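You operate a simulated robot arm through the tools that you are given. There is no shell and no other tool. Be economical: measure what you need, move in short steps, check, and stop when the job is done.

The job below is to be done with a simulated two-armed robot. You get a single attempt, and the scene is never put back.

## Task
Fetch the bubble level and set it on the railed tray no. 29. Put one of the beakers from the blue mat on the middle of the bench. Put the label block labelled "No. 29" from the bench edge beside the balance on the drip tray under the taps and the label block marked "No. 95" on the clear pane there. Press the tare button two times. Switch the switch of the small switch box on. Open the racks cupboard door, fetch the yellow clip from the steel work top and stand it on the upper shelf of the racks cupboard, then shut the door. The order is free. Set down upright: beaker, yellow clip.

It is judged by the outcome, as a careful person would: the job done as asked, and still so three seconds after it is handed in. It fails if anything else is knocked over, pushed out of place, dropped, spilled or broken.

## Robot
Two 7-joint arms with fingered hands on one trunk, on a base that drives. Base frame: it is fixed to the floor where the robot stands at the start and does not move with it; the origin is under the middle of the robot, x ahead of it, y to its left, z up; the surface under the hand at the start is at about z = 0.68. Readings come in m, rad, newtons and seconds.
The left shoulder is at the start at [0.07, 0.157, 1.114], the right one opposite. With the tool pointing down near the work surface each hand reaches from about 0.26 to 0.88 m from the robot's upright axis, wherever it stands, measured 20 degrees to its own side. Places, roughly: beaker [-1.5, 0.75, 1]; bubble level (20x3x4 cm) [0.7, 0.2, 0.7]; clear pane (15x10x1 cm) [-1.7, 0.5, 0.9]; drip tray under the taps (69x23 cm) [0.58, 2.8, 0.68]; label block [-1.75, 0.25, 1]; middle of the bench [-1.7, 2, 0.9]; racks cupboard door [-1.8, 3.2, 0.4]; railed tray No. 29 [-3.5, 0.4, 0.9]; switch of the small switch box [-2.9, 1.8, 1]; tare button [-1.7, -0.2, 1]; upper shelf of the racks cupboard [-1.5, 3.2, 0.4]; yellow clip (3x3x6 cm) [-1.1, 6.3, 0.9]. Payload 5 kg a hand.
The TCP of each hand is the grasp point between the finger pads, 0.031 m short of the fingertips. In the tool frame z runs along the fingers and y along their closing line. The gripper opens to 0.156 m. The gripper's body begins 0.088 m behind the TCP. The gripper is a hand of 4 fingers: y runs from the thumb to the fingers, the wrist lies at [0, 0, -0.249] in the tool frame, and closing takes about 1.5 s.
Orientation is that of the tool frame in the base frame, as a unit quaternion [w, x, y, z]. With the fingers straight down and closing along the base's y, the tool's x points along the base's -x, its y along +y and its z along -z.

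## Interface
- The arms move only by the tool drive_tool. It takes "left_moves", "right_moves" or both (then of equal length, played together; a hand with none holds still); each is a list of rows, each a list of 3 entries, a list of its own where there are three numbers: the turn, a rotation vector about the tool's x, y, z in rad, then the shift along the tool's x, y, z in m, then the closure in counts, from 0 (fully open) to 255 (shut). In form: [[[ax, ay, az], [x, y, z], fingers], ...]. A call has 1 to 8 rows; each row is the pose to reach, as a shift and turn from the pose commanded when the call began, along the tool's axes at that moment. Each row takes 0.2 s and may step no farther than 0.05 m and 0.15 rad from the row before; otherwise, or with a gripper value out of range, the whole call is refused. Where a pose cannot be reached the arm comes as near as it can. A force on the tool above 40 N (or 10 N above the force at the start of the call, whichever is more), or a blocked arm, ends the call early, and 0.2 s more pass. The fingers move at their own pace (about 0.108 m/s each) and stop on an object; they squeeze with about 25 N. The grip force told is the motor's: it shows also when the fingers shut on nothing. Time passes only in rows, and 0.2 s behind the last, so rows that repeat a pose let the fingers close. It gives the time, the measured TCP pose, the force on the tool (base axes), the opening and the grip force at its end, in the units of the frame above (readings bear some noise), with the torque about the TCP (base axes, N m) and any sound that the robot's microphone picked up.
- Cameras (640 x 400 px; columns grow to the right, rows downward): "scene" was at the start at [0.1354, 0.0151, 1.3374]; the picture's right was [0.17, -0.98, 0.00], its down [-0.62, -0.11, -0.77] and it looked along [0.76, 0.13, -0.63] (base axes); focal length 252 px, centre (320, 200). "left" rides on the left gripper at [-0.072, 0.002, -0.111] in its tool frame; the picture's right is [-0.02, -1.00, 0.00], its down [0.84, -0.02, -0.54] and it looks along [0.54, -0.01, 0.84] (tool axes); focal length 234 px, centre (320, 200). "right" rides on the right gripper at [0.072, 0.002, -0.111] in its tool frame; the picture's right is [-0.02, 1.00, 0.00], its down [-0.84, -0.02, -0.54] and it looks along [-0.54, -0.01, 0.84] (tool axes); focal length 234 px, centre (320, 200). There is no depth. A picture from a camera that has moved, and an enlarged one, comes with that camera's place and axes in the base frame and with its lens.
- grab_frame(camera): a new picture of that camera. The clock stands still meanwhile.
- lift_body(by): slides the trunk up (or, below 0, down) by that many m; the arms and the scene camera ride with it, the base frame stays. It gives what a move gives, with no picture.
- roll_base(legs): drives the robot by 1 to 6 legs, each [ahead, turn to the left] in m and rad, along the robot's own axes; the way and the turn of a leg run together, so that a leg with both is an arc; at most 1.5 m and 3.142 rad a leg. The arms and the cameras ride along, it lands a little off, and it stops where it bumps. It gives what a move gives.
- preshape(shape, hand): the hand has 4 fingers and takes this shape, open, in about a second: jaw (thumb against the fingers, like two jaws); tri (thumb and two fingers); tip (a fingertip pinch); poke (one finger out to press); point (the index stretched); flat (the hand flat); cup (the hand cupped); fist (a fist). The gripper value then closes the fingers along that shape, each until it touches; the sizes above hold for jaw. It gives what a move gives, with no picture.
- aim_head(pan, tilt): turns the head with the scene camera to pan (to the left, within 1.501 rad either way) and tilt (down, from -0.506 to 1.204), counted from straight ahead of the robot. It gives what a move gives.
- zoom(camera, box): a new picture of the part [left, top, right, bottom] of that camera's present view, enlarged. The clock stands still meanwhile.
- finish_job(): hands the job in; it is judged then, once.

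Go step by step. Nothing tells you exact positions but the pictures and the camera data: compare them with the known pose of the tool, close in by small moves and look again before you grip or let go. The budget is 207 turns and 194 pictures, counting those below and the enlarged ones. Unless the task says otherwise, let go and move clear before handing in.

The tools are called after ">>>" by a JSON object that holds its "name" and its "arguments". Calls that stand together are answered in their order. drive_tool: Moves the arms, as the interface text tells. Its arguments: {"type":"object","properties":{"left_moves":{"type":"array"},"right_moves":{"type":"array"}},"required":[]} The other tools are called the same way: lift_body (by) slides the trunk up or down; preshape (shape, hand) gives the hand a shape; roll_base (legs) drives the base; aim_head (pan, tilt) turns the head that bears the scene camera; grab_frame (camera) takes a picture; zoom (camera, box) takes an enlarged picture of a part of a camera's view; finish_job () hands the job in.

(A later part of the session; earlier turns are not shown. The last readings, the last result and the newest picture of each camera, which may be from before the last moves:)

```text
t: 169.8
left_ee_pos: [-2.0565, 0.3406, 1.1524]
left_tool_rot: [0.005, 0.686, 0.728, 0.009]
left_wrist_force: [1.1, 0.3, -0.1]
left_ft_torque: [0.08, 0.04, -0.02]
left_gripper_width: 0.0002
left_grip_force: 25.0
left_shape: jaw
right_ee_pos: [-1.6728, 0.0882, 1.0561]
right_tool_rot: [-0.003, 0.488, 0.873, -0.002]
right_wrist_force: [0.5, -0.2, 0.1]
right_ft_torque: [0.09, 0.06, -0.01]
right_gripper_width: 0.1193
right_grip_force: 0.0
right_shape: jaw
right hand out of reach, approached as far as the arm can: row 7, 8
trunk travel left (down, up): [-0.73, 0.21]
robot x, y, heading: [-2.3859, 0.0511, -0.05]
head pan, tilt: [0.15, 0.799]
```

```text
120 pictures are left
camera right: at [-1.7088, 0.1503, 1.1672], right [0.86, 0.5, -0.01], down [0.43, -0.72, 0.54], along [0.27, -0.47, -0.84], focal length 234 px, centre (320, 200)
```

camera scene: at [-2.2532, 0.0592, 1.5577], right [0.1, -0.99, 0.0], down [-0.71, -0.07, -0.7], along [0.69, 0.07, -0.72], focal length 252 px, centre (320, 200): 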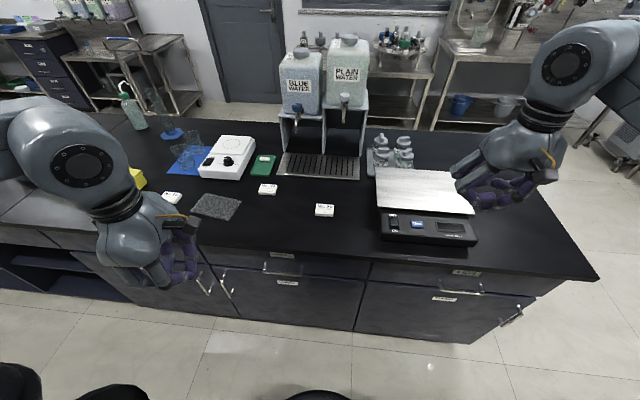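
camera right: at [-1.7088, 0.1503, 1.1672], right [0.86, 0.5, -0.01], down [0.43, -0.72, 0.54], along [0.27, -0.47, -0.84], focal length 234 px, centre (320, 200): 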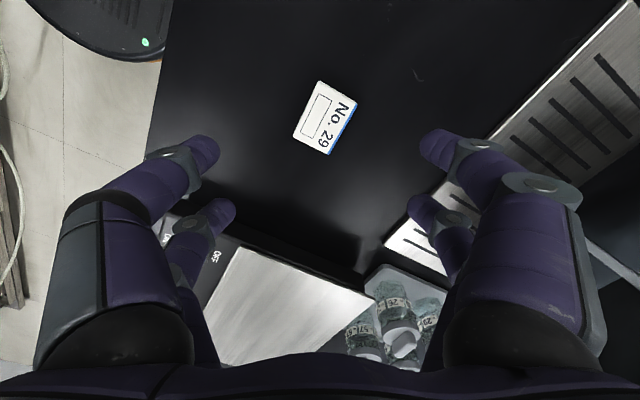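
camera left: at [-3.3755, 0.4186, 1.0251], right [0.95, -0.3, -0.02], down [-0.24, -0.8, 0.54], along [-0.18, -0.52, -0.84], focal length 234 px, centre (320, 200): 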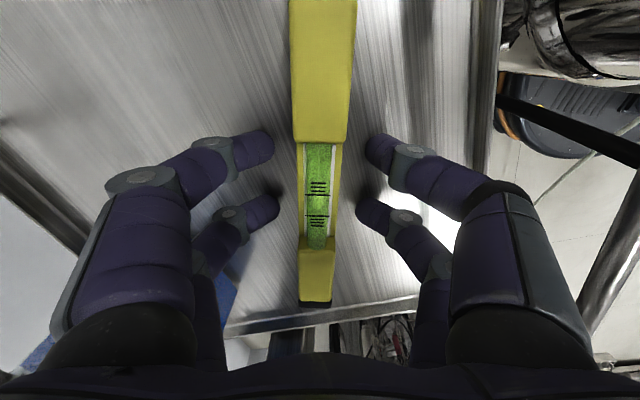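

The wrist limit is at about +1 rad in this direction, so I turn the other way to -1.57 rad.

>>> {"name": "drive_tool", "arguments": {"right_moves": [[[0, 0, -0.145], [0, 0, -0.02], 60], [[0, 0, -0.29], [0, 0, -0.02], 60], [[0, 0, -0.435], [0, 0, -0.02], 60], [[0, 0, -0.58], [0, 0, -0.02], 60], [[0, 0, -0.725], [0, 0, -0.02], 60], [[0, 0, -0.87], [0, 0, -0.02], 60], [[0, 0, -1.015], [0, 0, -0.02], 60], [[0, 0, -1.16], [0, 0, -0.02], 60]]}}

>>> {"name": "drive_tool", "arguments": {"right_moves": [[[0, 0, -0.145], [0, 0, 0], 60], [[0, 0, -0.29], [0, 0, 0], 60], [[0, 0, -0.435], [0, 0, 0], 60], [[0, 0, -0.58], [0, 0, 0], 60], [[0, 0, -0.725], [0, 0, 0], 60], [[0, 0, -0.87], [0, 0, 0], 60], [[0, 0, -1.015], [0, 0, 0], 60], [[0, 0, -1.16], [0, 0, 0], 60]]}}

>>> {"name": "drive_tool", "arguments": {"right_moves": [[[0, 0, -0.14], [0, 0, 0], 60], [[0, 0, -0.28], [0, 0, 0], 60]]}}

>>> {"name": "grab_frame", "arguments": {"camera": "right"}}

```text
t: 171.6
left_ee_pos: [-2.0582, 0.345, 1.153]
left_tool_rot: [0.006, 0.684, 0.729, 0.008]
left_wrist_force: [1.3, 0.4, -0.1]
left_ft_torque: [0.03, -0.03, 0.02]
left_gripper_width: 0.0
left_grip_force: 25.0
left_shape: jaw
right_ee_pos: [-1.6757, 0.0937, 1.0791]
right_tool_rot: [-0.002, -0.073, 0.997, -0.002]
right_wrist_force: [0.5, -1.1, 0.3]
right_ft_torque: [-0.03, -0.05, 0.0]
right_gripper_width: 0.1191
right_grip_force: 0.1
right_shape: jaw
trunk travel left (down, up): [-0.73, 0.21]
robot x, y, heading: [-2.387, 0.0519, -0.046]
head pan, tilt: [0.15, 0.799]
```

```text
t: 173.3
left_ee_pos: [-2.0575, 0.3451, 1.1518]
left_tool_rot: [0.007, 0.684, 0.729, 0.007]
left_wrist_force: [-0.6, 0.1, -0.1]
left_ft_torque: [0.01, -0.01, 0.01]
left_gripper_width: 0.0
left_grip_force: 24.9
left_shape: jaw
right_ee_pos: [-1.6748, 0.0938, 1.0783]
right_tool_rot: [-0.003, -0.608, 0.794, -0.002]
right_wrist_force: [-1.1, 0.9, -0.2]
right_ft_torque: [0.02, 0.01, 0.02]
right_gripper_width: 0.1192
right_grip_force: 0.0
right_shape: jaw
trunk travel left (down, up): [-0.73, 0.21]
robot x, y, heading: [-2.3873, 0.0532, -0.046]
head pan, tilt: [0.15, 0.799]
```

```text
t: 173.9
left_ee_pos: [-2.0572, 0.3453, 1.1523]
left_tool_rot: [0.007, 0.685, 0.729, 0.007]
left_wrist_force: [-0.4, 0.8, 0.6]
left_ft_torque: [-0.03, -0.02, -0.01]
left_gripper_width: 0.0
left_grip_force: 25.1
left_shape: jaw
right_ee_pos: [-1.6739, 0.0925, 1.0762]
right_tool_rot: [0.004, 0.713, -0.701, 0.001]
right_wrist_force: [0.6, -0.3, -0.9]
right_ft_torque: [0.01, 0.0, 0.02]
right_gripper_width: 0.1192
right_grip_force: 0.1
right_shape: jaw
trunk travel left (down, up): [-0.73, 0.21]
robot x, y, heading: [-2.3852, 0.0528, -0.048]
head pan, tilt: [0.15, 0.799]
```

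```text
119 pictures are left
camera right: at [-1.6749, 0.0215, 1.189], right [-1.0, 0.01, 0.0], down [0.01, 0.84, 0.54], along [0.0, 0.54, -0.84], focal length 234 px, centre (320, 200)
```

right: 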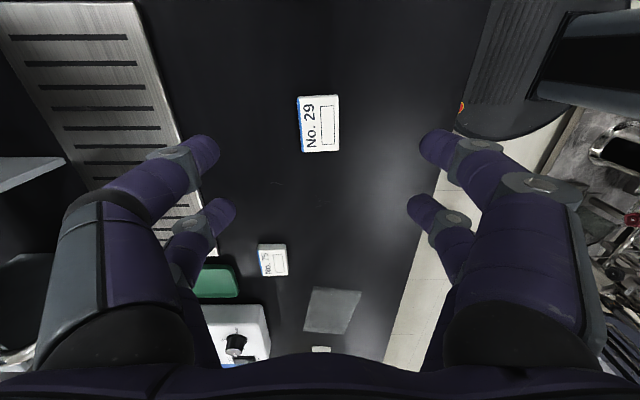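

The hand is aligned directly over the block at [-1.675, 0.093]. Descend and grip.

>>> {"name": "drive_tool", "arguments": {"right_moves": [[[0, 0, 0], [0, 0, 0.045], 80], [[0, 0, 0], [0, 0, 0.09], 100], [[0, 0, 0], [0, 0, 0.125], 120], [[0, 0, 0], [0, 0, 0.14], 120], [[0, 0, 0], [0, 0, 0.142], 120]]}}

>>> {"name": "drive_tool", "arguments": {"right_moves": [[[0, 0, 0], [0, 0, 0], 255], [[0, 0, 0], [0, 0, 0], 255], [[0, 0, 0], [0, 0, 0], 255], [[0, 0, 0], [0, 0, 0], 255], [[0, 0, 0], [0, 0, -0.03], 255], [[0, 0, 0], [0, 0, -0.08], 255], [[0, 0, 0], [0, 0, -0.13], 255]]}}

>>> {"name": "zoom", "arguments": {"camera": "right", "box": [220, 90, 420, 250]}}

```text
t: 175.2
left_ee_pos: [-2.0578, 0.3453, 1.152]
left_tool_rot: [0.007, 0.685, 0.729, 0.007]
left_wrist_force: [0.6, -0.7, 0.2]
left_ft_torque: [0.01, 0.02, 0.03]
left_gripper_width: 0.0001
left_grip_force: 25.1
left_shape: jaw
right_ee_pos: [-1.6752, 0.0924, 0.9358]
right_tool_rot: [0.002, 0.712, -0.702, 0.001]
right_wrist_force: [-0.1, 0.0, -0.8]
right_ft_torque: [0.01, 0.0, 0.01]
right_gripper_width: 0.0829
right_grip_force: 0.0
right_shape: jaw
trunk travel left (down, up): [-0.73, 0.21]
robot x, y, heading: [-2.3836, 0.0538, -0.048]
head pan, tilt: [0.15, 0.799]
```

```text
t: 176.8
left_ee_pos: [-2.0588, 0.3447, 1.1518]
left_tool_rot: [0.006, 0.685, 0.729, 0.007]
left_wrist_force: [-0.2, -0.7, 0.6]
left_ft_torque: [-0.01, -0.04, -0.02]
left_gripper_width: 0.0
left_grip_force: 25.2
left_shape: jaw
right_ee_pos: [-1.6765, 0.0919, 1.0664]
right_tool_rot: [0.003, 0.713, -0.701, 0.0]
right_wrist_force: [0.5, -0.4, -1.4]
right_ft_torque: [-0.02, -0.03, 0.0]
right_gripper_width: 0.0394
right_grip_force: 25.3
right_shape: jaw
trunk travel left (down, up): [-0.73, 0.21]
robot x, y, heading: [-2.3897, 0.0536, -0.045]
head pan, tilt: [0.15, 0.799]
```

```text
2.50 times, centred on (320, 170) of right
camera zoom: at [-1.6766, 0.0213, 1.1776], right [-1.0, 0.01, 0.0], down [0.01, 0.84, 0.54], along [0.0, 0.54, -0.84], focal length 585 px, centre (320, 275)
```

zoom: 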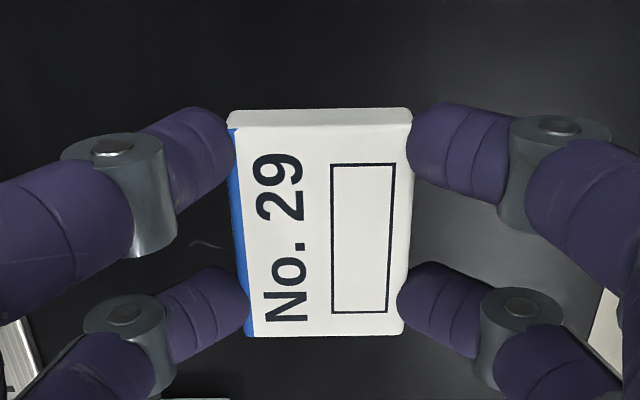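

Firm grip on No. 29 now. I raise and retract the right hand and move the base to about [-2.22, 0.42] for the No. 95 block and the beaker.

>>> {"name": "drive_tool", "arguments": {"right_moves": [[[0, 0, 0], [0, 0.045, -0.02], 255], [[0, 0, 0], [0, 0.09, -0.04], 255], [[0, 0, 0], [0, 0.135, -0.06], 255], [[0, 0, 0], [0, 0.18, -0.08], 255], [[0, 0, 0], [0.03, 0.22, -0.1], 255], [[0, 0, 0], [0.06, 0.26, -0.12], 255], [[0, 0, 0], [0.1, 0.28, -0.13], 255]]}}

>>> {"name": "roll_base", "arguments": {"legs": [[0, 1.617], [0.37, 0], [0, -1.571], [0.17, 0]]}}

>>> {"name": "aim_head", "arguments": {"pan": 0.25, "tilt": 0.85}}

>>> {"name": "grab_frame", "arguments": {"camera": "scene"}}

```text
refused: row 5 steps farther than a row can; nothing moved
```

```text
t: 187.9
left_ee_pos: [-1.9078, 0.742, 1.1515]
left_tool_rot: [0.006, 0.661, 0.751, 0.008]
left_wrist_force: [0.3, -0.1, -0.2]
left_ft_torque: [-0.01, -0.02, -0.04]
left_gripper_width: 0.0002
left_grip_force: 25.0
left_shape: jaw
right_ee_pos: [-1.5111, 0.5139, 1.0669]
right_tool_rot: [0.002, 0.734, -0.679, 0.001]
right_wrist_force: [-1.7, 1.4, 0.0]
right_ft_torque: [0.01, 0.0, -0.01]
right_gripper_width: 0.0386
right_grip_force: 25.0
right_shape: jaw
trunk travel left (down, up): [-0.73, 0.21]
robot x, y, heading: [-2.2184, 0.4282, 0.021]
head pan, tilt: [0.15, 0.799]
```

```text
t: 188.5
left_ee_pos: [-1.906, 0.7419, 1.1501]
left_tool_rot: [0.005, 0.661, 0.75, 0.008]
left_wrist_force: [0.3, -0.1, -1.0]
left_ft_torque: [-0.02, 0.01, 0.02]
left_gripper_width: 0.0
left_grip_force: 25.0
left_shape: jaw
right_ee_pos: [-1.5083, 0.5147, 1.0646]
right_tool_rot: [0.003, 0.734, -0.679, 0.0]
right_wrist_force: [0.4, -0.7, -0.5]
right_ft_torque: [0.03, -0.02, 0.0]
right_gripper_width: 0.0386
right_grip_force: 25.1
right_shape: jaw
trunk travel left (down, up): [-0.73, 0.21]
robot x, y, heading: [-2.2192, 0.4283, 0.02]
head pan, tilt: [0.25, 0.85]
```

```text
117 pictures are left
camera scene: at [-2.0898, 0.4508, 1.5539], right [0.27, -0.96, 0.0], down [-0.72, -0.2, -0.66], along [0.64, 0.18, -0.75], focal length 252 px, centre (320, 200)
```

scene: 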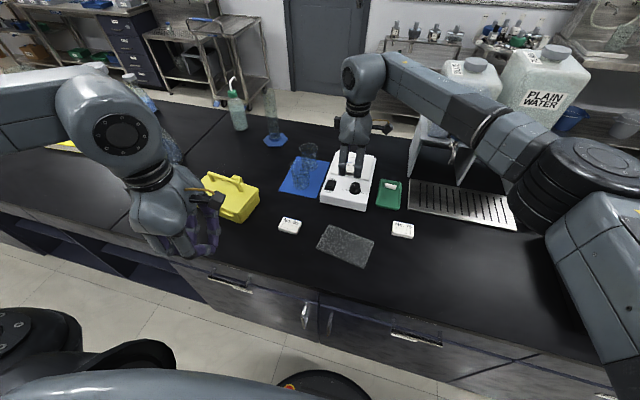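

The right hand was still extended during the drive (my retract row was refused), but it appears to have passed above everything. I lift and retract it now, then check the objects.

>>> {"name": "drive_tool", "arguments": {"right_moves": [[[0, 0, 0], [0, 0, -0.05], 255], [[0, 0, 0], [0, 0.02, -0.09], 255], [[0, 0, 0], [0, 0.06, -0.11], 255], [[0, 0, 0], [0, 0.105, -0.12], 255], [[0, 0, 0], [0, 0.15, -0.12], 255], [[0, 0, 0], [0.03, 0.19, -0.12], 255], [[0, 0, 0], [0.06, 0.23, -0.12], 255], [[0, 0, 0], [0.09, 0.265, -0.12], 255]]}}

>>> {"name": "drive_tool", "arguments": {"right_moves": [[[0, 0, 0], [0.04, 0.025, 0], 255], [[0, 0, 0], [0.08, 0.05, 0], 255], [[0, 0, 0], [0.12, 0.07, 0], 255]]}}

>>> {"name": "zoom", "arguments": {"camera": "scene", "box": [190, 80, 450, 270]}}

```text
t: 190.3
left_ee_pos: [-1.9094, 0.7398, 1.1532]
left_tool_rot: [0.005, 0.66, 0.751, 0.008]
left_wrist_force: [-0.2, -0.4, -0.8]
left_ft_torque: [0.02, -0.04, -0.01]
left_gripper_width: 0.0001
left_grip_force: 25.1
left_shape: jaw
right_ee_pos: [-1.7677, 0.4049, 1.1861]
right_tool_rot: [0.003, 0.734, -0.679, 0.001]
right_wrist_force: [-0.9, -1.0, 0.1]
right_ft_torque: [0.03, -0.06, -0.01]
right_gripper_width: 0.0384
right_grip_force: 25.2
right_shape: jaw
trunk travel left (down, up): [-0.73, 0.21]
robot x, y, heading: [-2.2196, 0.4286, 0.018]
head pan, tilt: [0.25, 0.85]
```

```text
t: 191.1
left_ee_pos: [-1.9081, 0.7409, 1.1506]
left_tool_rot: [0.006, 0.661, 0.75, 0.008]
left_wrist_force: [-0.7, 0.8, 0.7]
left_ft_torque: [-0.01, -0.01, -0.01]
left_gripper_width: 0.0001
left_grip_force: 25.2
left_shape: jaw
right_ee_pos: [-1.8262, 0.2798, 1.1883]
right_tool_rot: [0.003, 0.735, -0.678, 0.0]
right_wrist_force: [-0.2, -0.1, 0.0]
right_ft_torque: [0.01, 0.03, 0.02]
right_gripper_width: 0.0382
right_grip_force: 25.3
right_shape: jaw
trunk travel left (down, up): [-0.73, 0.21]
robot x, y, heading: [-2.2172, 0.4279, 0.019]
head pan, tilt: [0.25, 0.85]
```

```text
2.11 times, centred on (320, 175) of scene
camera zoom: at [-2.0917, 0.4499, 1.554], right [0.27, -0.96, 0.0], down [-0.72, -0.2, -0.66], along [0.64, 0.18, -0.75], focal length 531 px, centre (320, 253)
```

zoom: 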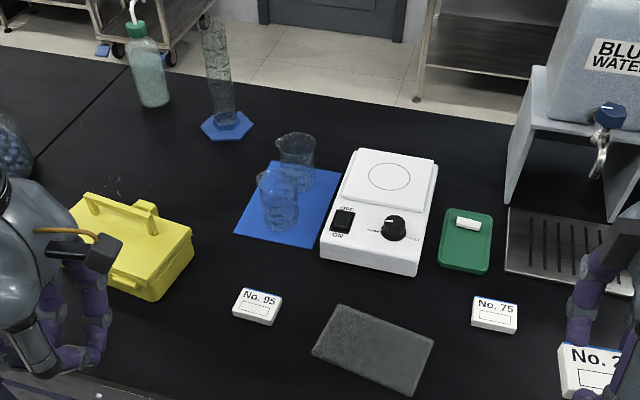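

Everything still stands: two beakers on the blue mat, yellow box, cylinder. No. 95 is at ≈[-1.667, 0.664]; I bring the open left hand above it.

>>> {"name": "drive_tool", "arguments": {"left_moves": [[[0, 0, 0.04], [-0.02, 0.04, 0], 200], [[0, 0, 0.08], [-0.04, 0.08, 0], 140], [[0, 0, 0.126], [-0.06, 0.12, 0], 90], [[0, 0, 0.126], [-0.08, 0.16, 0.01], 80], [[0, 0, 0.126], [-0.1, 0.2, 0.03], 80], [[0, 0, 0.126], [-0.106, 0.228, 0.06], 80]]}}

>>> {"name": "grab_frame", "arguments": {"camera": "left"}}

```text
t: 192.5
left_ee_pos: [-1.6618, 0.6668, 1.0962]
left_tool_rot: [0.005, 0.707, 0.707, 0.008]
left_wrist_force: [-0.1, 0.7, 0.7]
left_ft_torque: [-0.02, 0.03, -0.01]
left_gripper_width: 0.1066
left_grip_force: 0.1
left_shape: jaw
right_ee_pos: [-1.8244, 0.2832, 1.1877]
right_tool_rot: [0.004, 0.734, -0.679, -0.001]
right_wrist_force: [0.0, 0.8, 0.1]
right_ft_torque: [-0.04, 0.06, 0.02]
right_gripper_width: 0.0384
right_grip_force: 25.5
right_shape: jaw
trunk travel left (down, up): [-0.73, 0.21]
robot x, y, heading: [-2.2166, 0.4279, 0.02]
head pan, tilt: [0.25, 0.85]
```

```text
115 pictures are left
camera left: at [-1.6626, 0.5946, 1.2081], right [-1.0, -0.03, -0.02], down [-0.03, 0.84, 0.55], along [0.0, 0.55, -0.84], focal length 234 px, centre (320, 200)
```

left: 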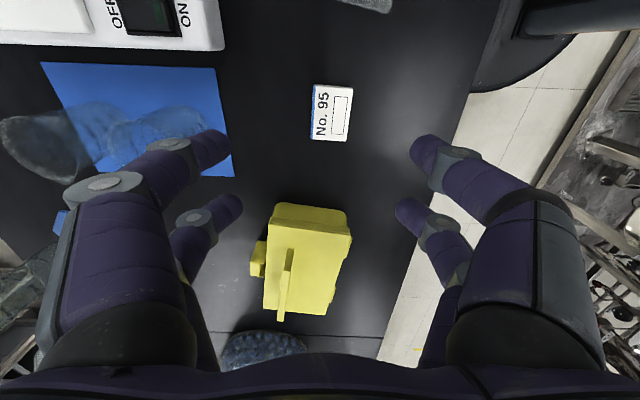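

>>> {"name": "drive_tool", "arguments": {"left_moves": [[[0, 0, 0.1], [-0.006, -0.01, 0.0], 120], [[0, 0, 0.1], [-0.006, -0.01, 0.045], 120], [[0, 0, 0.1], [-0.006, -0.01, 0.09], 120], [[0, 0, 0.1], [-0.006, -0.01, 0.125], 120], [[0, 0, 0.1], [-0.006, -0.01, 0.15], 120]]}}

>>> {"name": "grab_frame", "arguments": {"camera": "left"}}

```text
t: 193.7
left_ee_pos: [-1.6725, 0.6595, 0.9453]
left_tool_rot: [0.006, 0.741, 0.671, 0.007]
left_wrist_force: [-0.4, -0.4, 0.4]
left_ft_torque: [-0.01, 0.01, 0.03]
left_gripper_width: 0.083
left_grip_force: 0.0
left_shape: jaw
right_ee_pos: [-1.8249, 0.2813, 1.1869]
right_tool_rot: [0.003, 0.734, -0.679, 0.001]
right_wrist_force: [0.8, 0.2, 0.2]
right_ft_torque: [-0.02, 0.04, 0.02]
right_gripper_width: 0.0381
right_grip_force: 24.8
right_shape: jaw
trunk travel left (down, up): [-0.73, 0.21]
robot x, y, heading: [-2.2191, 0.4272, 0.021]
head pan, tilt: [0.25, 0.85]
```

```text
114 pictures are left
camera left: at [-1.6804, 0.587, 1.057], right [-1.0, 0.07, -0.02], down [0.05, 0.83, 0.55], along [0.06, 0.55, -0.84], focal length 234 px, centre (320, 200)
```

left: 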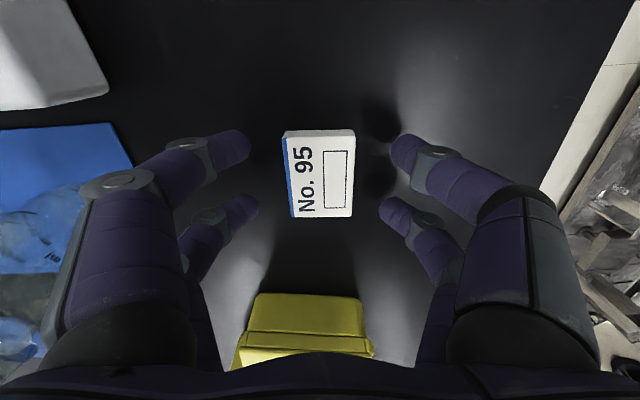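

>>> {"name": "drive_tool", "arguments": {"left_moves": [[[0, 0, 0], [0, 0, 0.006], 120], [[0, 0, 0], [0, 0, 0.009], 160], [[0, 0, 0], [0, 0, 0.009], 255], [[0, 0, 0], [0, 0, 0.009], 255], [[0, 0, 0], [0, 0, 0.009], 255], [[0, 0, 0], [0, 0, 0.009], 255]]}}

>>> {"name": "drive_tool", "arguments": {"left_moves": [[[0, 0, 0], [0, 0, -0.04], 255], [[0, 0, 0], [0, 0, -0.08], 255]]}}

>>> {"name": "grab_frame", "arguments": {"camera": "left"}}

```text
t: 195.1
left_ee_pos: [-1.6723, 0.6583, 0.9374]
left_tool_rot: [0.005, 0.742, 0.671, 0.007]
left_wrist_force: [0.1, 0.3, 0.5]
left_ft_torque: [-0.02, -0.03, 0.0]
left_gripper_width: 0.0397
left_grip_force: 25.3
left_shape: jaw
right_ee_pos: [-1.8233, 0.2804, 1.187]
right_tool_rot: [0.003, 0.734, -0.679, 0.0]
right_wrist_force: [0.4, -0.8, -1.0]
right_ft_torque: [0.01, -0.01, -0.04]
right_gripper_width: 0.0384
right_grip_force: 24.9
right_shape: jaw
trunk travel left (down, up): [-0.73, 0.21]
robot x, y, heading: [-2.2167, 0.4266, 0.02]
head pan, tilt: [0.25, 0.85]
```

```text
t: 195.7
left_ee_pos: [-1.6752, 0.657, 1.0168]
left_tool_rot: [0.005, 0.741, 0.671, 0.007]
left_wrist_force: [-0.7, 0.5, -0.4]
left_ft_torque: [0.0, 0.0, -0.04]
left_gripper_width: 0.0397
left_grip_force: 25.1
left_shape: jaw
right_ee_pos: [-1.8238, 0.2808, 1.1866]
right_tool_rot: [0.003, 0.734, -0.679, 0.0]
right_wrist_force: [0.1, -0.3, -0.4]
right_ft_torque: [0.01, 0.01, -0.01]
right_gripper_width: 0.0383
right_grip_force: 24.9
right_shape: jaw
trunk travel left (down, up): [-0.73, 0.21]
robot x, y, heading: [-2.2184, 0.4295, 0.018]
head pan, tilt: [0.25, 0.85]
```

```text
113 pictures are left
camera left: at [-1.6827, 0.5845, 1.1293], right [-1.0, 0.08, -0.02], down [0.05, 0.83, 0.55], along [0.06, 0.55, -0.84], focal length 234 px, centre (320, 200)
```

left: 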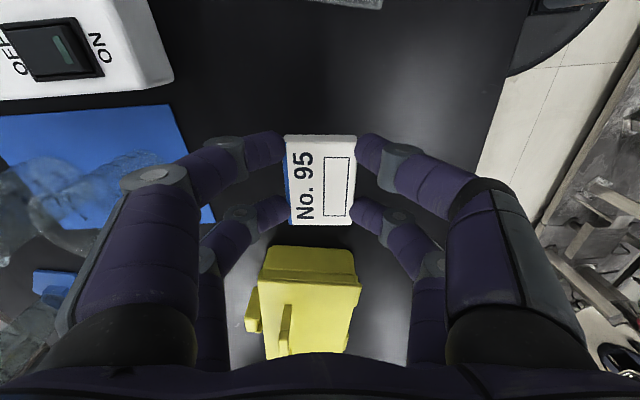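

No. 95 is gripped. I carry it over the pane (centre ≈[-1.693, 0.488]) while moving the right hand aside.

>>> {"name": "drive_tool", "arguments": {"left_moves": [[[0, 0, 0], [0, 0, -0.01], 255], [[0, 0, 0], [-0.01, 0, -0.02], 255], [[0, 0, 0], [-0.05, 0, -0.02], 255], [[0, 0, 0], [-0.09, 0, -0.02], 255], [[0, 0, 0], [-0.13, 0, -0.02], 255], [[0, 0, 0], [-0.169, -0.001, -0.02], 255]], "right_moves": [[[0, 0, 0], [0.045, 0, 0], 255], [[0, 0, 0], [0.09, 0, 0], 255], [[0, 0, 0], [0.12, 0, 0], 255], [[0, 0, 0], [0.12, 0, 0], 255], [[0, 0, 0], [0.12, 0, 0], 255], [[0, 0, 0], [0.12, 0, 0], 255]]}}

>>> {"name": "grab_frame", "arguments": {"camera": "left"}}

>>> {"name": "zoom", "arguments": {"camera": "scene", "box": [220, 120, 440, 290]}}

```text
t: 197.1
left_ee_pos: [-1.6929, 0.4893, 1.0365]
left_tool_rot: [0.004, 0.741, 0.672, 0.01]
left_wrist_force: [0.1, 0.2, 0.1]
left_ft_torque: [0.01, -0.01, 0.0]
left_gripper_width: 0.0397
left_grip_force: 24.9
left_shape: jaw
right_ee_pos: [-1.8153, 0.1597, 1.1868]
right_tool_rot: [0.003, 0.734, -0.679, -0.001]
right_wrist_force: [0.5, -0.6, -0.9]
right_ft_torque: [0.03, 0.05, -0.02]
right_gripper_width: 0.0383
right_grip_force: 25.1
right_shape: jaw
trunk travel left (down, up): [-0.73, 0.21]
robot x, y, heading: [-2.2169, 0.4256, 0.022]
head pan, tilt: [0.25, 0.85]
```

```text
112 pictures are left
camera left: at [-1.7001, 0.4171, 1.1486], right [-1.0, 0.07, -0.02], down [0.05, 0.83, 0.55], along [0.06, 0.55, -0.83], focal length 234 px, centre (320, 200)
```

left: 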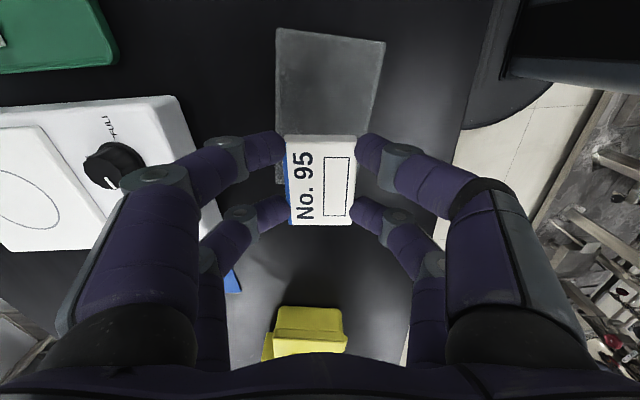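

```text
2.35 times, centred on (330, 205) of scene
camera zoom: at [-2.0899, 0.4482, 1.5539], right [0.27, -0.96, 0.0], down [-0.72, -0.2, -0.66], along [0.64, 0.18, -0.75], focal length 594 px, centre (296, 188)
```

zoom: 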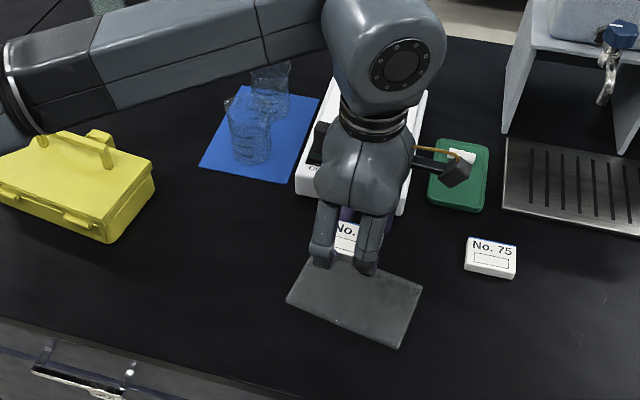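

Over the pane's centre. I lower the block.

>>> {"name": "drive_tool", "arguments": {"left_moves": [[[0, 0, 0], [0, 0, 0.04], 255], [[0, 0, 0], [0, 0, 0.07], 255], [[0, 0, 0], [0, 0, 0.08], 255], [[0, 0, 0], [0, 0, 0.086], 255]]}}

>>> {"name": "grab_frame", "arguments": {"camera": "left"}}

```text
t: 198.1
left_ee_pos: [-1.6932, 0.4931, 0.9491]
left_tool_rot: [0.005, 0.741, 0.671, 0.008]
left_wrist_force: [-0.6, -0.3, -0.1]
left_ft_torque: [-0.01, 0.03, 0.0]
left_gripper_width: 0.0394
left_grip_force: 25.4
left_shape: jaw
right_ee_pos: [-1.8162, 0.1623, 1.1878]
right_tool_rot: [0.003, 0.734, -0.679, -0.001]
right_wrist_force: [0.5, 0.7, -0.6]
right_ft_torque: [0.0, 0.01, 0.0]
right_gripper_width: 0.0385
right_grip_force: 25.3
right_shape: jaw
trunk travel left (down, up): [-0.73, 0.21]
robot x, y, heading: [-2.2171, 0.4318, 0.023]
head pan, tilt: [0.25, 0.85]
```

```text
110 pictures are left
camera left: at [-1.7004, 0.4204, 1.0614], right [-1.0, 0.07, -0.02], down [0.05, 0.83, 0.55], along [0.06, 0.55, -0.84], focal length 234 px, centre (320, 200)
```

left: 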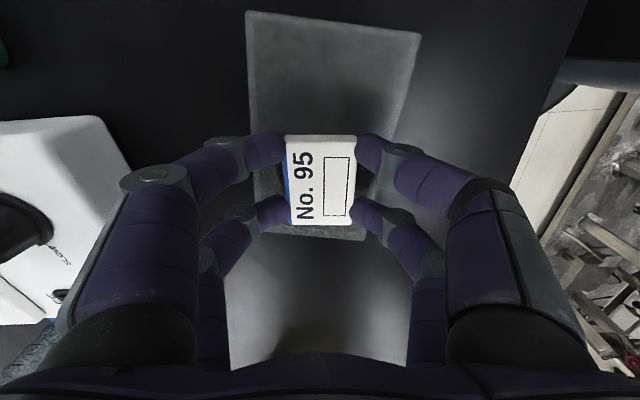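

>>> {"name": "drive_tool", "arguments": {"left_moves": [[[0, 0, 0], [-0.008, 0, 0], 255], [[0, 0, 0], [-0.008, 0, 0.003], 255]]}}

>>> {"name": "drive_tool", "arguments": {"left_moves": [[[0, 0, 0], [0, 0, 0.001], 200], [[0, 0, 0], [0, 0, 0.001], 170], [[0, 0, 0], [0, 0, 0.001], 150], [[0, 0, 0], [0, 0, 0.001], 150], [[0, 0, 0], [0, 0, -0.04], 150], [[0, 0, 0], [0, 0, -0.09], 150], [[0, 0, 0], [0, 0, -0.14], 150]]}}

>>> {"name": "grab_frame", "arguments": {"camera": "left"}}

```text
t: 198.7
left_ee_pos: [-1.6931, 0.4849, 0.9467]
left_tool_rot: [0.005, 0.741, 0.672, 0.009]
left_wrist_force: [0.0, -0.9, 0.0]
left_ft_torque: [0.01, 0.01, 0.01]
left_gripper_width: 0.0396
left_grip_force: 24.8
left_shape: jaw
right_ee_pos: [-1.8164, 0.1615, 1.1875]
right_tool_rot: [0.002, 0.734, -0.679, 0.0]
right_wrist_force: [0.5, 0.7, -0.6]
right_ft_torque: [0.03, -0.02, 0.03]
right_gripper_width: 0.0384
right_grip_force: 24.2
right_shape: jaw
trunk travel left (down, up): [-0.73, 0.21]
robot x, y, heading: [-2.2164, 0.43, 0.019]
head pan, tilt: [0.25, 0.85]
```

```text
t: 200.3
left_ee_pos: [-1.6986, 0.4848, 1.0858]
left_tool_rot: [0.005, 0.742, 0.671, 0.008]
left_wrist_force: [-0.8, 0.1, -1.2]
left_ft_torque: [0.0, 0.0, -0.02]
left_gripper_width: 0.0637
left_grip_force: 0.1
left_shape: jaw
right_ee_pos: [-1.8178, 0.1609, 1.1886]
right_tool_rot: [0.003, 0.734, -0.679, -0.001]
right_wrist_force: [-0.2, -0.5, -1.2]
right_ft_torque: [0.03, -0.01, 0.04]
right_gripper_width: 0.0383
right_grip_force: 25.6
right_shape: jaw
trunk travel left (down, up): [-0.73, 0.21]
robot x, y, heading: [-2.2161, 0.4309, 0.025]
head pan, tilt: [0.25, 0.85]
```

```text
109 pictures are left
camera left: at [-1.7057, 0.4125, 1.1978], right [-1.0, 0.07, -0.02], down [0.05, 0.83, 0.55], along [0.06, 0.55, -0.84], focal length 234 px, centre (320, 200)
```

left: 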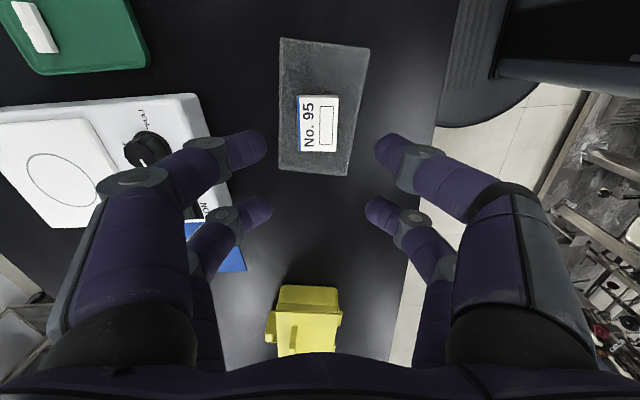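

No. 95 lies flat on the pane. Next the front beaker at ≈[-1.50, 0.686], rim ≈1.024; I rotate the left hand to close along y and bring it above.

>>> {"name": "drive_tool", "arguments": {"left_moves": [[[0, 0, -0.145], [0, 0, -0.04], 75], [[0, 0, -0.29], [0, 0, -0.08], 75], [[0, 0, -0.435], [0.02, 0.02, -0.1], 75], [[0, 0, -0.58], [0.05, 0.05, -0.1], 75], [[0, 0, -0.725], [0.08, 0.08, -0.1], 75], [[0, 0, -0.87], [0.11, 0.11, -0.1], 75], [[0, 0, -1.015], [0.14, 0.13, -0.1], 75], [[0, 0, -1.16], [0.17, 0.15, -0.1], 75]]}}

>>> {"name": "drive_tool", "arguments": {"left_moves": [[[0, 0, -0.14], [0, 0, 0], 75], [[0, 0, -0.28], [0, 0, 0], 75], [[0, 0, -0.42], [0, 0, 0], 75], [[0, 0, -0.5], [0, 0, 0], 75]]}}

>>> {"name": "grab_frame", "arguments": {"camera": "left"}}

>>> {"name": "zoom", "arguments": {"camera": "scene", "box": [190, 80, 430, 240]}}

```text
t: 202.1
left_ee_pos: [-1.5301, 0.6388, 1.1908]
left_tool_rot: [0.008, 0.251, 0.968, 0.004]
left_wrist_force: [-0.2, -0.8, 0.1]
left_ft_torque: [-0.02, 0.0, -0.01]
left_gripper_width: 0.1099
left_grip_force: 0.0
left_shape: jaw
right_ee_pos: [-1.8164, 0.1623, 1.1887]
right_tool_rot: [0.004, 0.734, -0.679, 0.0]
right_wrist_force: [0.1, -0.3, -0.1]
right_ft_torque: [0.0, -0.03, -0.02]
right_gripper_width: 0.0382
right_grip_force: 24.9
right_shape: jaw
trunk travel left (down, up): [-0.73, 0.21]
robot x, y, heading: [-2.2141, 0.4248, 0.019]
head pan, tilt: [0.25, 0.85]
```

```text
t: 203.1
left_ee_pos: [-1.5318, 0.6363, 1.1919]
left_tool_rot: [0.009, 0.004, 1.0, 0.001]
left_wrist_force: [-0.4, 0.2, 0.2]
left_ft_torque: [0.02, 0.0, -0.03]
left_gripper_width: 0.1101
left_grip_force: 0.0
left_shape: jaw
right_ee_pos: [-1.8156, 0.1622, 1.1879]
right_tool_rot: [0.003, 0.735, -0.678, 0.0]
right_wrist_force: [0.3, -0.1, -1.3]
right_ft_torque: [-0.02, -0.04, -0.02]
right_gripper_width: 0.0383
right_grip_force: 25.0
right_shape: jaw
trunk travel left (down, up): [-0.73, 0.21]
robot x, y, heading: [-2.217, 0.4293, 0.02]
head pan, tilt: [0.25, 0.85]
```

```text
108 pictures are left
camera left: at [-1.4604, 0.6384, 1.3045], right [0.02, -1.0, 0.0], down [-0.85, -0.02, 0.53], along [-0.53, -0.01, -0.85], focal length 234 px, centre (320, 200)
```

left: 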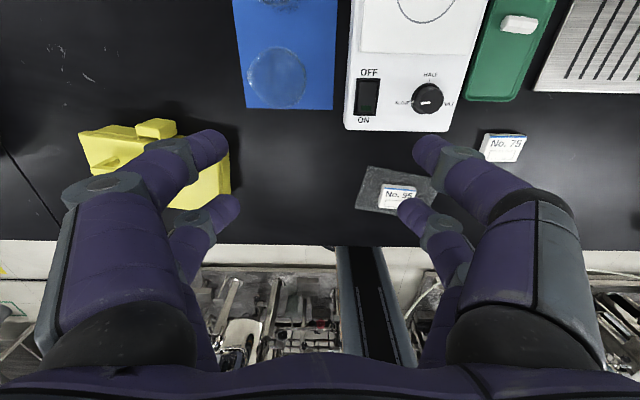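

```text
2.50 times, centred on (310, 160) of scene
camera zoom: at [-2.0905, 0.4506, 1.5539], right [0.27, -0.96, 0.0], down [-0.72, -0.2, -0.66], along [0.64, 0.18, -0.75], focal length 631 px, centre (345, 300)
```

zoom: 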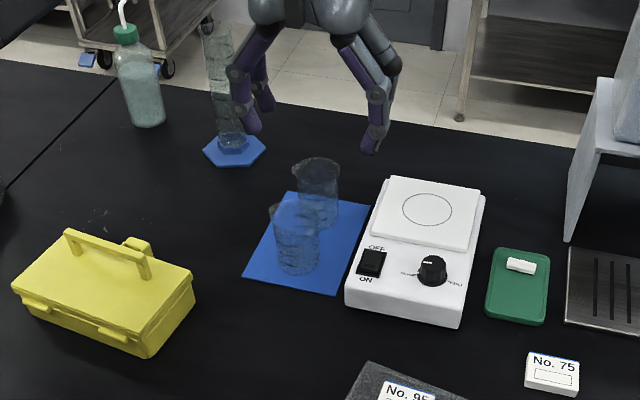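

>>> {"name": "zoom", "arguments": {"camera": "left", "box": [200, 0, 360, 120]}}

```text
3.33 times, centred on (280, 60) of left
camera zoom: at [-1.4604, 0.6384, 1.3045], right [0.02, -1.0, 0.0], down [-0.85, -0.02, 0.53], along [-0.53, -0.01, -0.85], focal length 781 px, centre (453, 667)
```

zoom: 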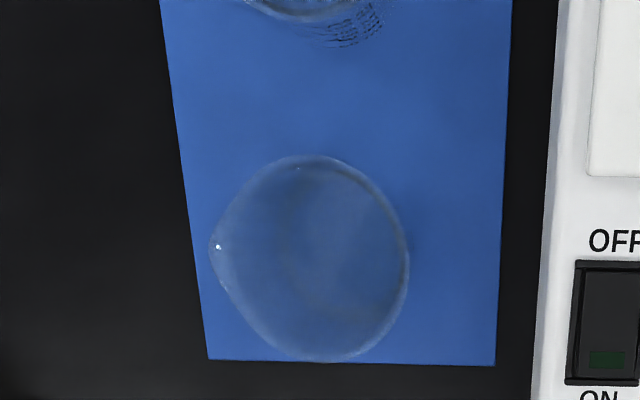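

The beaker's rim centre is at about [-1.483, 0.685]. I centre over it, descend part way and check.

>>> {"name": "drive_tool", "arguments": {"left_moves": [[[0, 0, 0], [-0.03, 0.03, 0], 75], [[0, 0, 0], [-0.05, 0.05, 0], 75], [[0, 0, 0], [-0.05, 0.05, 0.04], 75], [[0, 0, 0], [-0.05, 0.05, 0.08], 75], [[0, 0, 0], [-0.05, 0.05, 0.1], 75]]}}

>>> {"name": "grab_frame", "arguments": {"camera": "left"}}

>>> {"name": "zoom", "arguments": {"camera": "scene", "box": [220, 80, 400, 210]}}

```text
t: 204.3
left_ee_pos: [-1.4767, 0.6863, 1.0908]
left_tool_rot: [0.01, 0.005, 1.0, 0.002]
left_wrist_force: [1.3, 0.1, 0.8]
left_ft_torque: [0.01, -0.01, 0.0]
left_gripper_width: 0.1096
left_grip_force: 0.1
left_shape: jaw
right_ee_pos: [-1.8158, 0.1618, 1.1879]
right_tool_rot: [0.002, 0.734, -0.679, 0.001]
right_wrist_force: [0.0, 0.9, -0.8]
right_ft_torque: [0.0, 0.02, -0.02]
right_gripper_width: 0.0383
right_grip_force: 24.3
right_shape: jaw
trunk travel left (down, up): [-0.73, 0.21]
robot x, y, heading: [-2.2174, 0.4248, 0.017]
head pan, tilt: [0.25, 0.85]
```

```text
105 pictures are left
camera left: at [-1.4063, 0.6873, 1.2042], right [0.01, -1.0, 0.0], down [-0.85, -0.01, 0.53], along [-0.53, -0.01, -0.85], focal length 234 px, centre (320, 200)
```

left: 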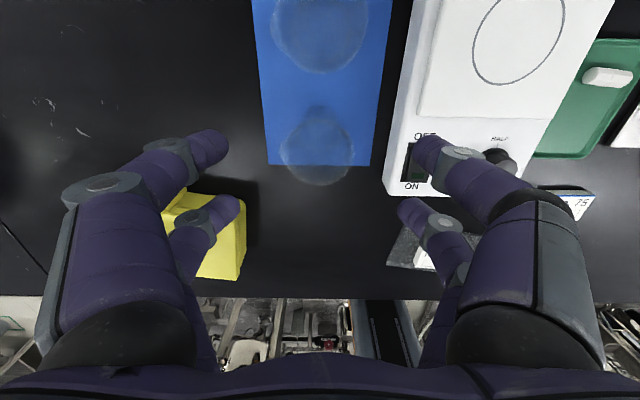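

```text
3.08 times, centred on (310, 145) of scene
camera zoom: at [-2.0903, 0.4504, 1.5539], right [0.27, -0.96, 0.0], down [-0.72, -0.2, -0.66], along [0.64, 0.18, -0.75], focal length 776 px, centre (351, 369)
```

zoom: 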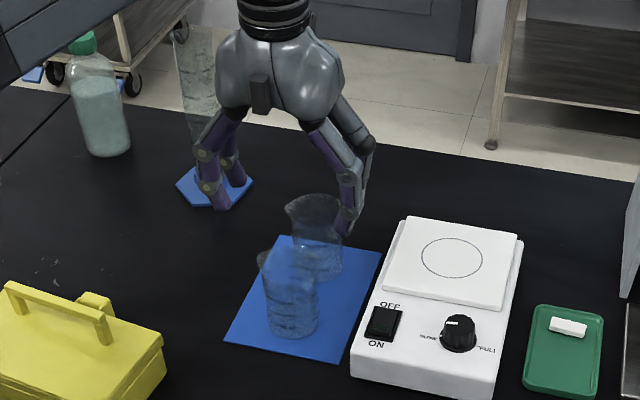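

Aligned. I descend to z ≈ 0.965 and check.

>>> {"name": "drive_tool", "arguments": {"left_moves": [[[0, 0, 0], [0, 0.002, 0.04], 75], [[0, 0, 0], [0, 0.002, 0.08], 75], [[0, 0, 0], [0, 0.002, 0.11], 75], [[0, 0, 0], [0, 0.002, 0.125], 75]]}}

>>> {"name": "grab_frame", "arguments": {"camera": "left"}}

>>> {"name": "zoom", "arguments": {"camera": "scene", "box": [220, 80, 400, 210]}}

```text
t: 205.3
left_ee_pos: [-1.476, 0.6911, 0.9637]
left_tool_rot: [0.009, 0.005, 1.0, 0.001]
left_wrist_force: [0.6, -0.4, 0.9]
left_ft_torque: [-0.04, 0.01, 0.03]
left_gripper_width: 0.1098
left_grip_force: 0.0
left_shape: jaw
right_ee_pos: [-1.8162, 0.1616, 1.1873]
right_tool_rot: [0.002, 0.734, -0.679, 0.0]
right_wrist_force: [-0.7, -0.2, 0.0]
right_ft_torque: [0.0, 0.0, 0.0]
right_gripper_width: 0.0382
right_grip_force: 25.3
right_shape: jaw
trunk travel left (down, up): [-0.73, 0.21]
robot x, y, heading: [-2.2182, 0.4327, 0.02]
head pan, tilt: [0.25, 0.85]
```

```text
103 pictures are left
camera left: at [-1.4049, 0.6917, 1.0776], right [0.01, -1.0, 0.0], down [-0.85, -0.01, 0.53], along [-0.53, -0.01, -0.85], focal length 234 px, centre (320, 200)
```

left: 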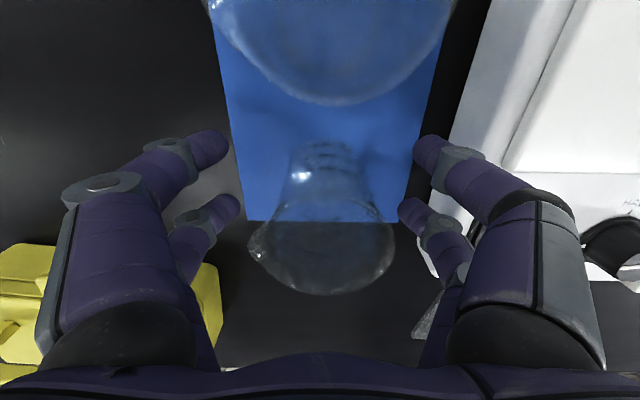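

```text
3.08 times, centred on (310, 145) of scene
camera zoom: at [-2.0901, 0.4508, 1.5539], right [0.27, -0.96, 0.0], down [-0.72, -0.2, -0.66], along [0.64, 0.18, -0.75], focal length 776 px, centre (351, 369)
```

zoom: 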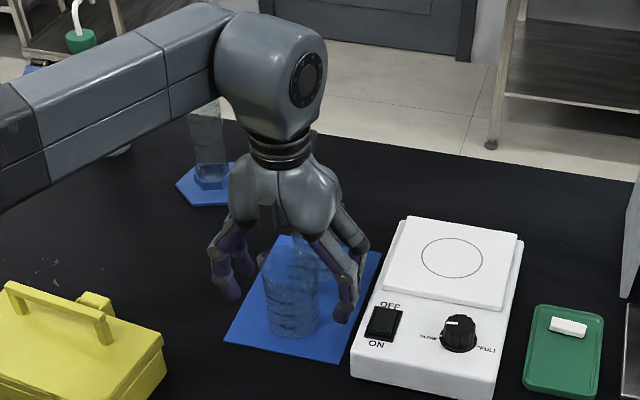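

The beaker stands between the fingers. I close and lift gently.

>>> {"name": "drive_tool", "arguments": {"left_moves": [[[0, 0, 0], [0, 0, 0], 130], [[0, 0, 0], [0, 0, 0], 180], [[0, 0, 0], [0, 0, 0], 255], [[0, 0, 0], [0, 0, 0], 255], [[0, 0, 0], [0, 0, 0], 255]]}}

>>> {"name": "drive_tool", "arguments": {"left_moves": [[[0, 0, 0], [0, 0, -0.03], 255], [[0, 0, 0], [0, 0, -0.07], 255], [[0, 0, 0], [0, 0, -0.12], 255], [[0, 0, 0], [0, 0, -0.17], 255], [[0, 0, 0], [0, 0, -0.22], 255]]}}

>>> {"name": "grab_frame", "arguments": {"camera": "scene"}}

>>> {"name": "grab_frame", "arguments": {"camera": "left"}}

```text
t: 206.5
left_ee_pos: [-1.4752, 0.6906, 0.9647]
left_tool_rot: [0.009, 0.006, 1.0, 0.002]
left_wrist_force: [-0.1, 0.2, 0.9]
left_ft_torque: [0.03, -0.05, -0.01]
left_gripper_width: 0.0273
left_grip_force: 25.1
left_shape: jaw
right_ee_pos: [-1.8171, 0.1622, 1.1882]
right_tool_rot: [0.002, 0.734, -0.679, 0.001]
right_wrist_force: [0.3, 0.8, -1.4]
right_ft_torque: [-0.02, 0.0, 0.02]
right_gripper_width: 0.0383
right_grip_force: 25.5
right_shape: jaw
trunk travel left (down, up): [-0.73, 0.21]
robot x, y, heading: [-2.2218, 0.4294, 0.021]
head pan, tilt: [0.25, 0.85]
```

```text
t: 207.7
left_ee_pos: [-1.4805, 0.6856, 1.1896]
left_tool_rot: [0.009, 0.005, 1.0, 0.003]
left_wrist_force: [-0.4, 0.2, -1.5]
left_ft_torque: [0.04, -0.03, -0.03]
left_gripper_width: 0.0273
left_grip_force: 24.5
left_shape: jaw
right_ee_pos: [-1.8172, 0.1604, 1.1883]
right_tool_rot: [0.003, 0.734, -0.679, 0.001]
right_wrist_force: [-0.3, -0.7, -0.5]
right_ft_torque: [0.01, 0.02, 0.0]
right_gripper_width: 0.0382
right_grip_force: 24.7
right_shape: jaw
trunk travel left (down, up): [-0.73, 0.21]
robot x, y, heading: [-2.2173, 0.4284, 0.023]
head pan, tilt: [0.25, 0.85]
```

```text
101 pictures are left
camera scene: at [-2.0915, 0.4495, 1.5539], right [0.27, -0.96, 0.0], down [-0.72, -0.2, -0.66], along [0.64, 0.18, -0.75], focal length 252 px, centre (320, 200)
```

scene: 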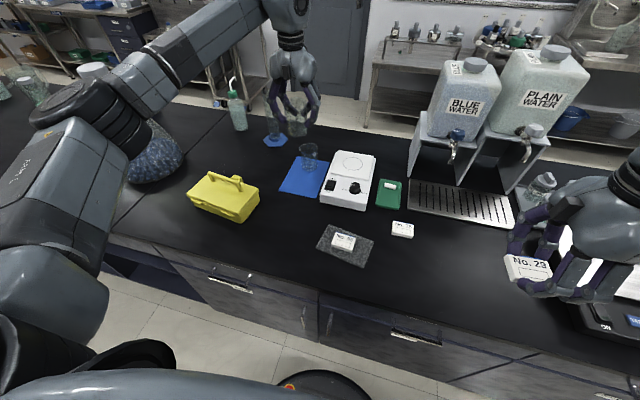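

```text
100 pictures are left
camera left: at [-1.41, 0.6874, 1.3027], right [0.01, -1.0, 0.0], down [-0.85, -0.01, 0.53], along [-0.53, 0.0, -0.85], focal length 234 px, centre (320, 200)
```

left: 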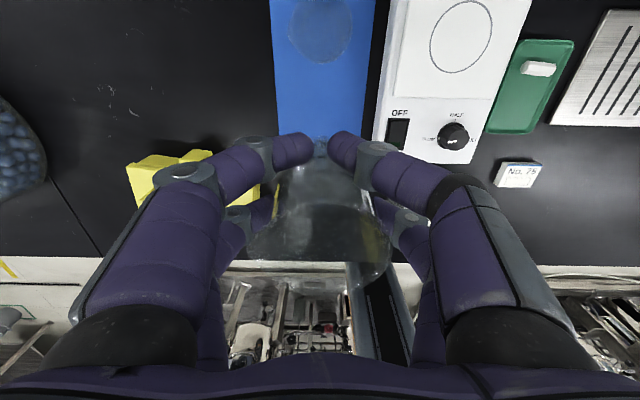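

The beaker is held upright and the other one stays on the mat. I retract the left hand and drive north to the middle of the bench.

>>> {"name": "drive_tool", "arguments": {"left_moves": [[[0, 0, 0], [0.04, 0, -0.01], 255], [[0, 0, 0], [0.085, 0, -0.02], 255], [[0, 0, 0], [0.13, 0, -0.02], 255], [[0, 0, 0], [0.175, 0, -0.02], 255], [[0, 0, 0], [0.22, 0, -0.02], 255], [[0, 0, 0], [0.265, 0, -0.02], 255], [[0, 0, 0], [0.31, 0, -0.02], 255], [[0, 0, 0], [0.355, 0, -0.02], 255]]}}

>>> {"name": "roll_base", "arguments": {"legs": [[0, 1.55], [1.3, 0]]}}

>>> {"name": "aim_head", "arguments": {"pan": -0.9, "tilt": 0.6}}

>>> {"name": "grab_frame", "arguments": {"camera": "scene"}}

>>> {"name": "aim_head", "arguments": {"pan": 0.9, "tilt": 0.5}}

>>> {"name": "grab_frame", "arguments": {"camera": "scene"}}

```text
t: 209.5
left_ee_pos: [-1.8399, 0.691, 1.2008]
left_tool_rot: [0.011, 0.005, 1.0, 0.002]
left_wrist_force: [-0.8, 0.1, -1.4]
left_ft_torque: [0.01, -0.03, 0.0]
left_gripper_width: 0.0271
left_grip_force: 24.9
left_shape: jaw
right_ee_pos: [-1.8178, 0.1609, 1.1888]
right_tool_rot: [0.002, 0.734, -0.679, 0.002]
right_wrist_force: [-1.2, -0.8, -0.1]
right_ft_torque: [-0.02, -0.02, -0.01]
right_gripper_width: 0.0383
right_grip_force: 24.8
right_shape: jaw
trunk travel left (down, up): [-0.73, 0.21]
robot x, y, heading: [-2.2162, 0.4284, 0.021]
head pan, tilt: [0.25, 0.85]
```

```text
t: 219.8
left_ee_pos: [-2.5033, 2.0947, 1.2018]
left_tool_rot: [0.005, -0.704, 0.71, 0.008]
left_wrist_force: [0.4, -0.3, 0.3]
left_ft_torque: [0.03, 0.0, 0.0]
left_gripper_width: 0.0271
left_grip_force: 25.4
left_shape: jaw
right_ee_pos: [-1.9753, 2.1162, 1.1883]
right_tool_rot: [0.002, 0.999, 0.041, 0.002]
right_wrist_force: [-0.2, 0.1, -0.3]
right_ft_torque: [0.04, 0.0, -0.02]
right_gripper_width: 0.0384
right_grip_force: 24.6
right_shape: jaw
trunk travel left (down, up): [-0.73, 0.21]
robot x, y, heading: [-2.2438, 1.7151, 1.597]
head pan, tilt: [0.25, 0.85]
```

```text
t: 221.2
left_ee_pos: [-2.5049, 2.0947, 1.2017]
left_tool_rot: [0.005, -0.706, 0.709, 0.008]
left_wrist_force: [-0.4, -0.2, -1.0]
left_ft_torque: [-0.01, -0.01, -0.01]
left_gripper_width: 0.0271
left_grip_force: 25.5
left_shape: jaw
right_ee_pos: [-1.9743, 2.1156, 1.1873]
right_tool_rot: [0.002, 0.999, 0.042, 0.002]
right_wrist_force: [-0.1, 0.6, -0.4]
right_ft_torque: [0.03, 0.04, -0.03]
right_gripper_width: 0.0382
right_grip_force: 24.7
right_shape: jaw
trunk travel left (down, up): [-0.73, 0.21]
robot x, y, heading: [-2.2409, 1.7154, 1.598]
head pan, tilt: [-0.901, 0.6]
```

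```text
99 pictures are left
camera scene: at [-2.1723, 1.8218, 1.5748], right [0.64, -0.77, 0.0], down [-0.43, -0.36, -0.82], along [0.63, 0.53, -0.57], focal length 252 px, centre (320, 200)
```

scene: 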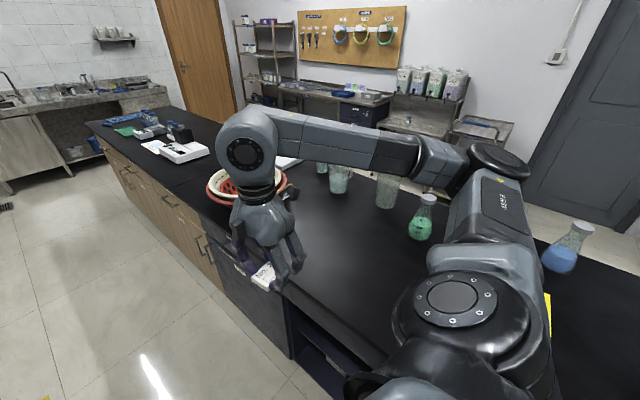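

```text
t: 223.0
left_ee_pos: [-2.5041, 2.0961, 1.201]
left_tool_rot: [0.004, -0.705, 0.709, 0.008]
left_wrist_force: [0.3, 0.0, -1.1]
left_ft_torque: [-0.01, 0.0, 0.01]
left_gripper_width: 0.0271
left_grip_force: 25.2
left_shape: jaw
right_ee_pos: [-1.9743, 2.1166, 1.1888]
right_tool_rot: [0.001, 0.999, 0.04, 0.002]
right_wrist_force: [-0.1, 0.3, -0.8]
right_ft_torque: [0.03, 0.01, 0.01]
right_gripper_width: 0.0383
right_grip_force: 24.9
right_shape: jaw
trunk travel left (down, up): [-0.73, 0.21]
robot x, y, heading: [-2.2432, 1.7114, 1.594]
head pan, tilt: [0.901, 0.499]
```

```text
98 pictures are left
camera scene: at [-2.3127, 1.8199, 1.5839], right [0.6, 0.8, 0.0], down [0.38, -0.29, -0.88], along [-0.7, 0.53, -0.48], focal length 252 px, centre (320, 200)
```

scene: 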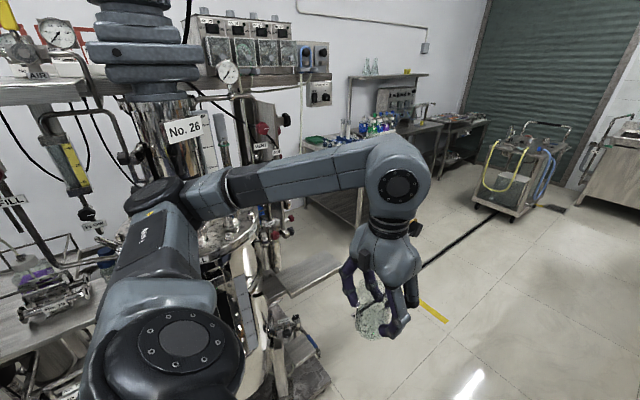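

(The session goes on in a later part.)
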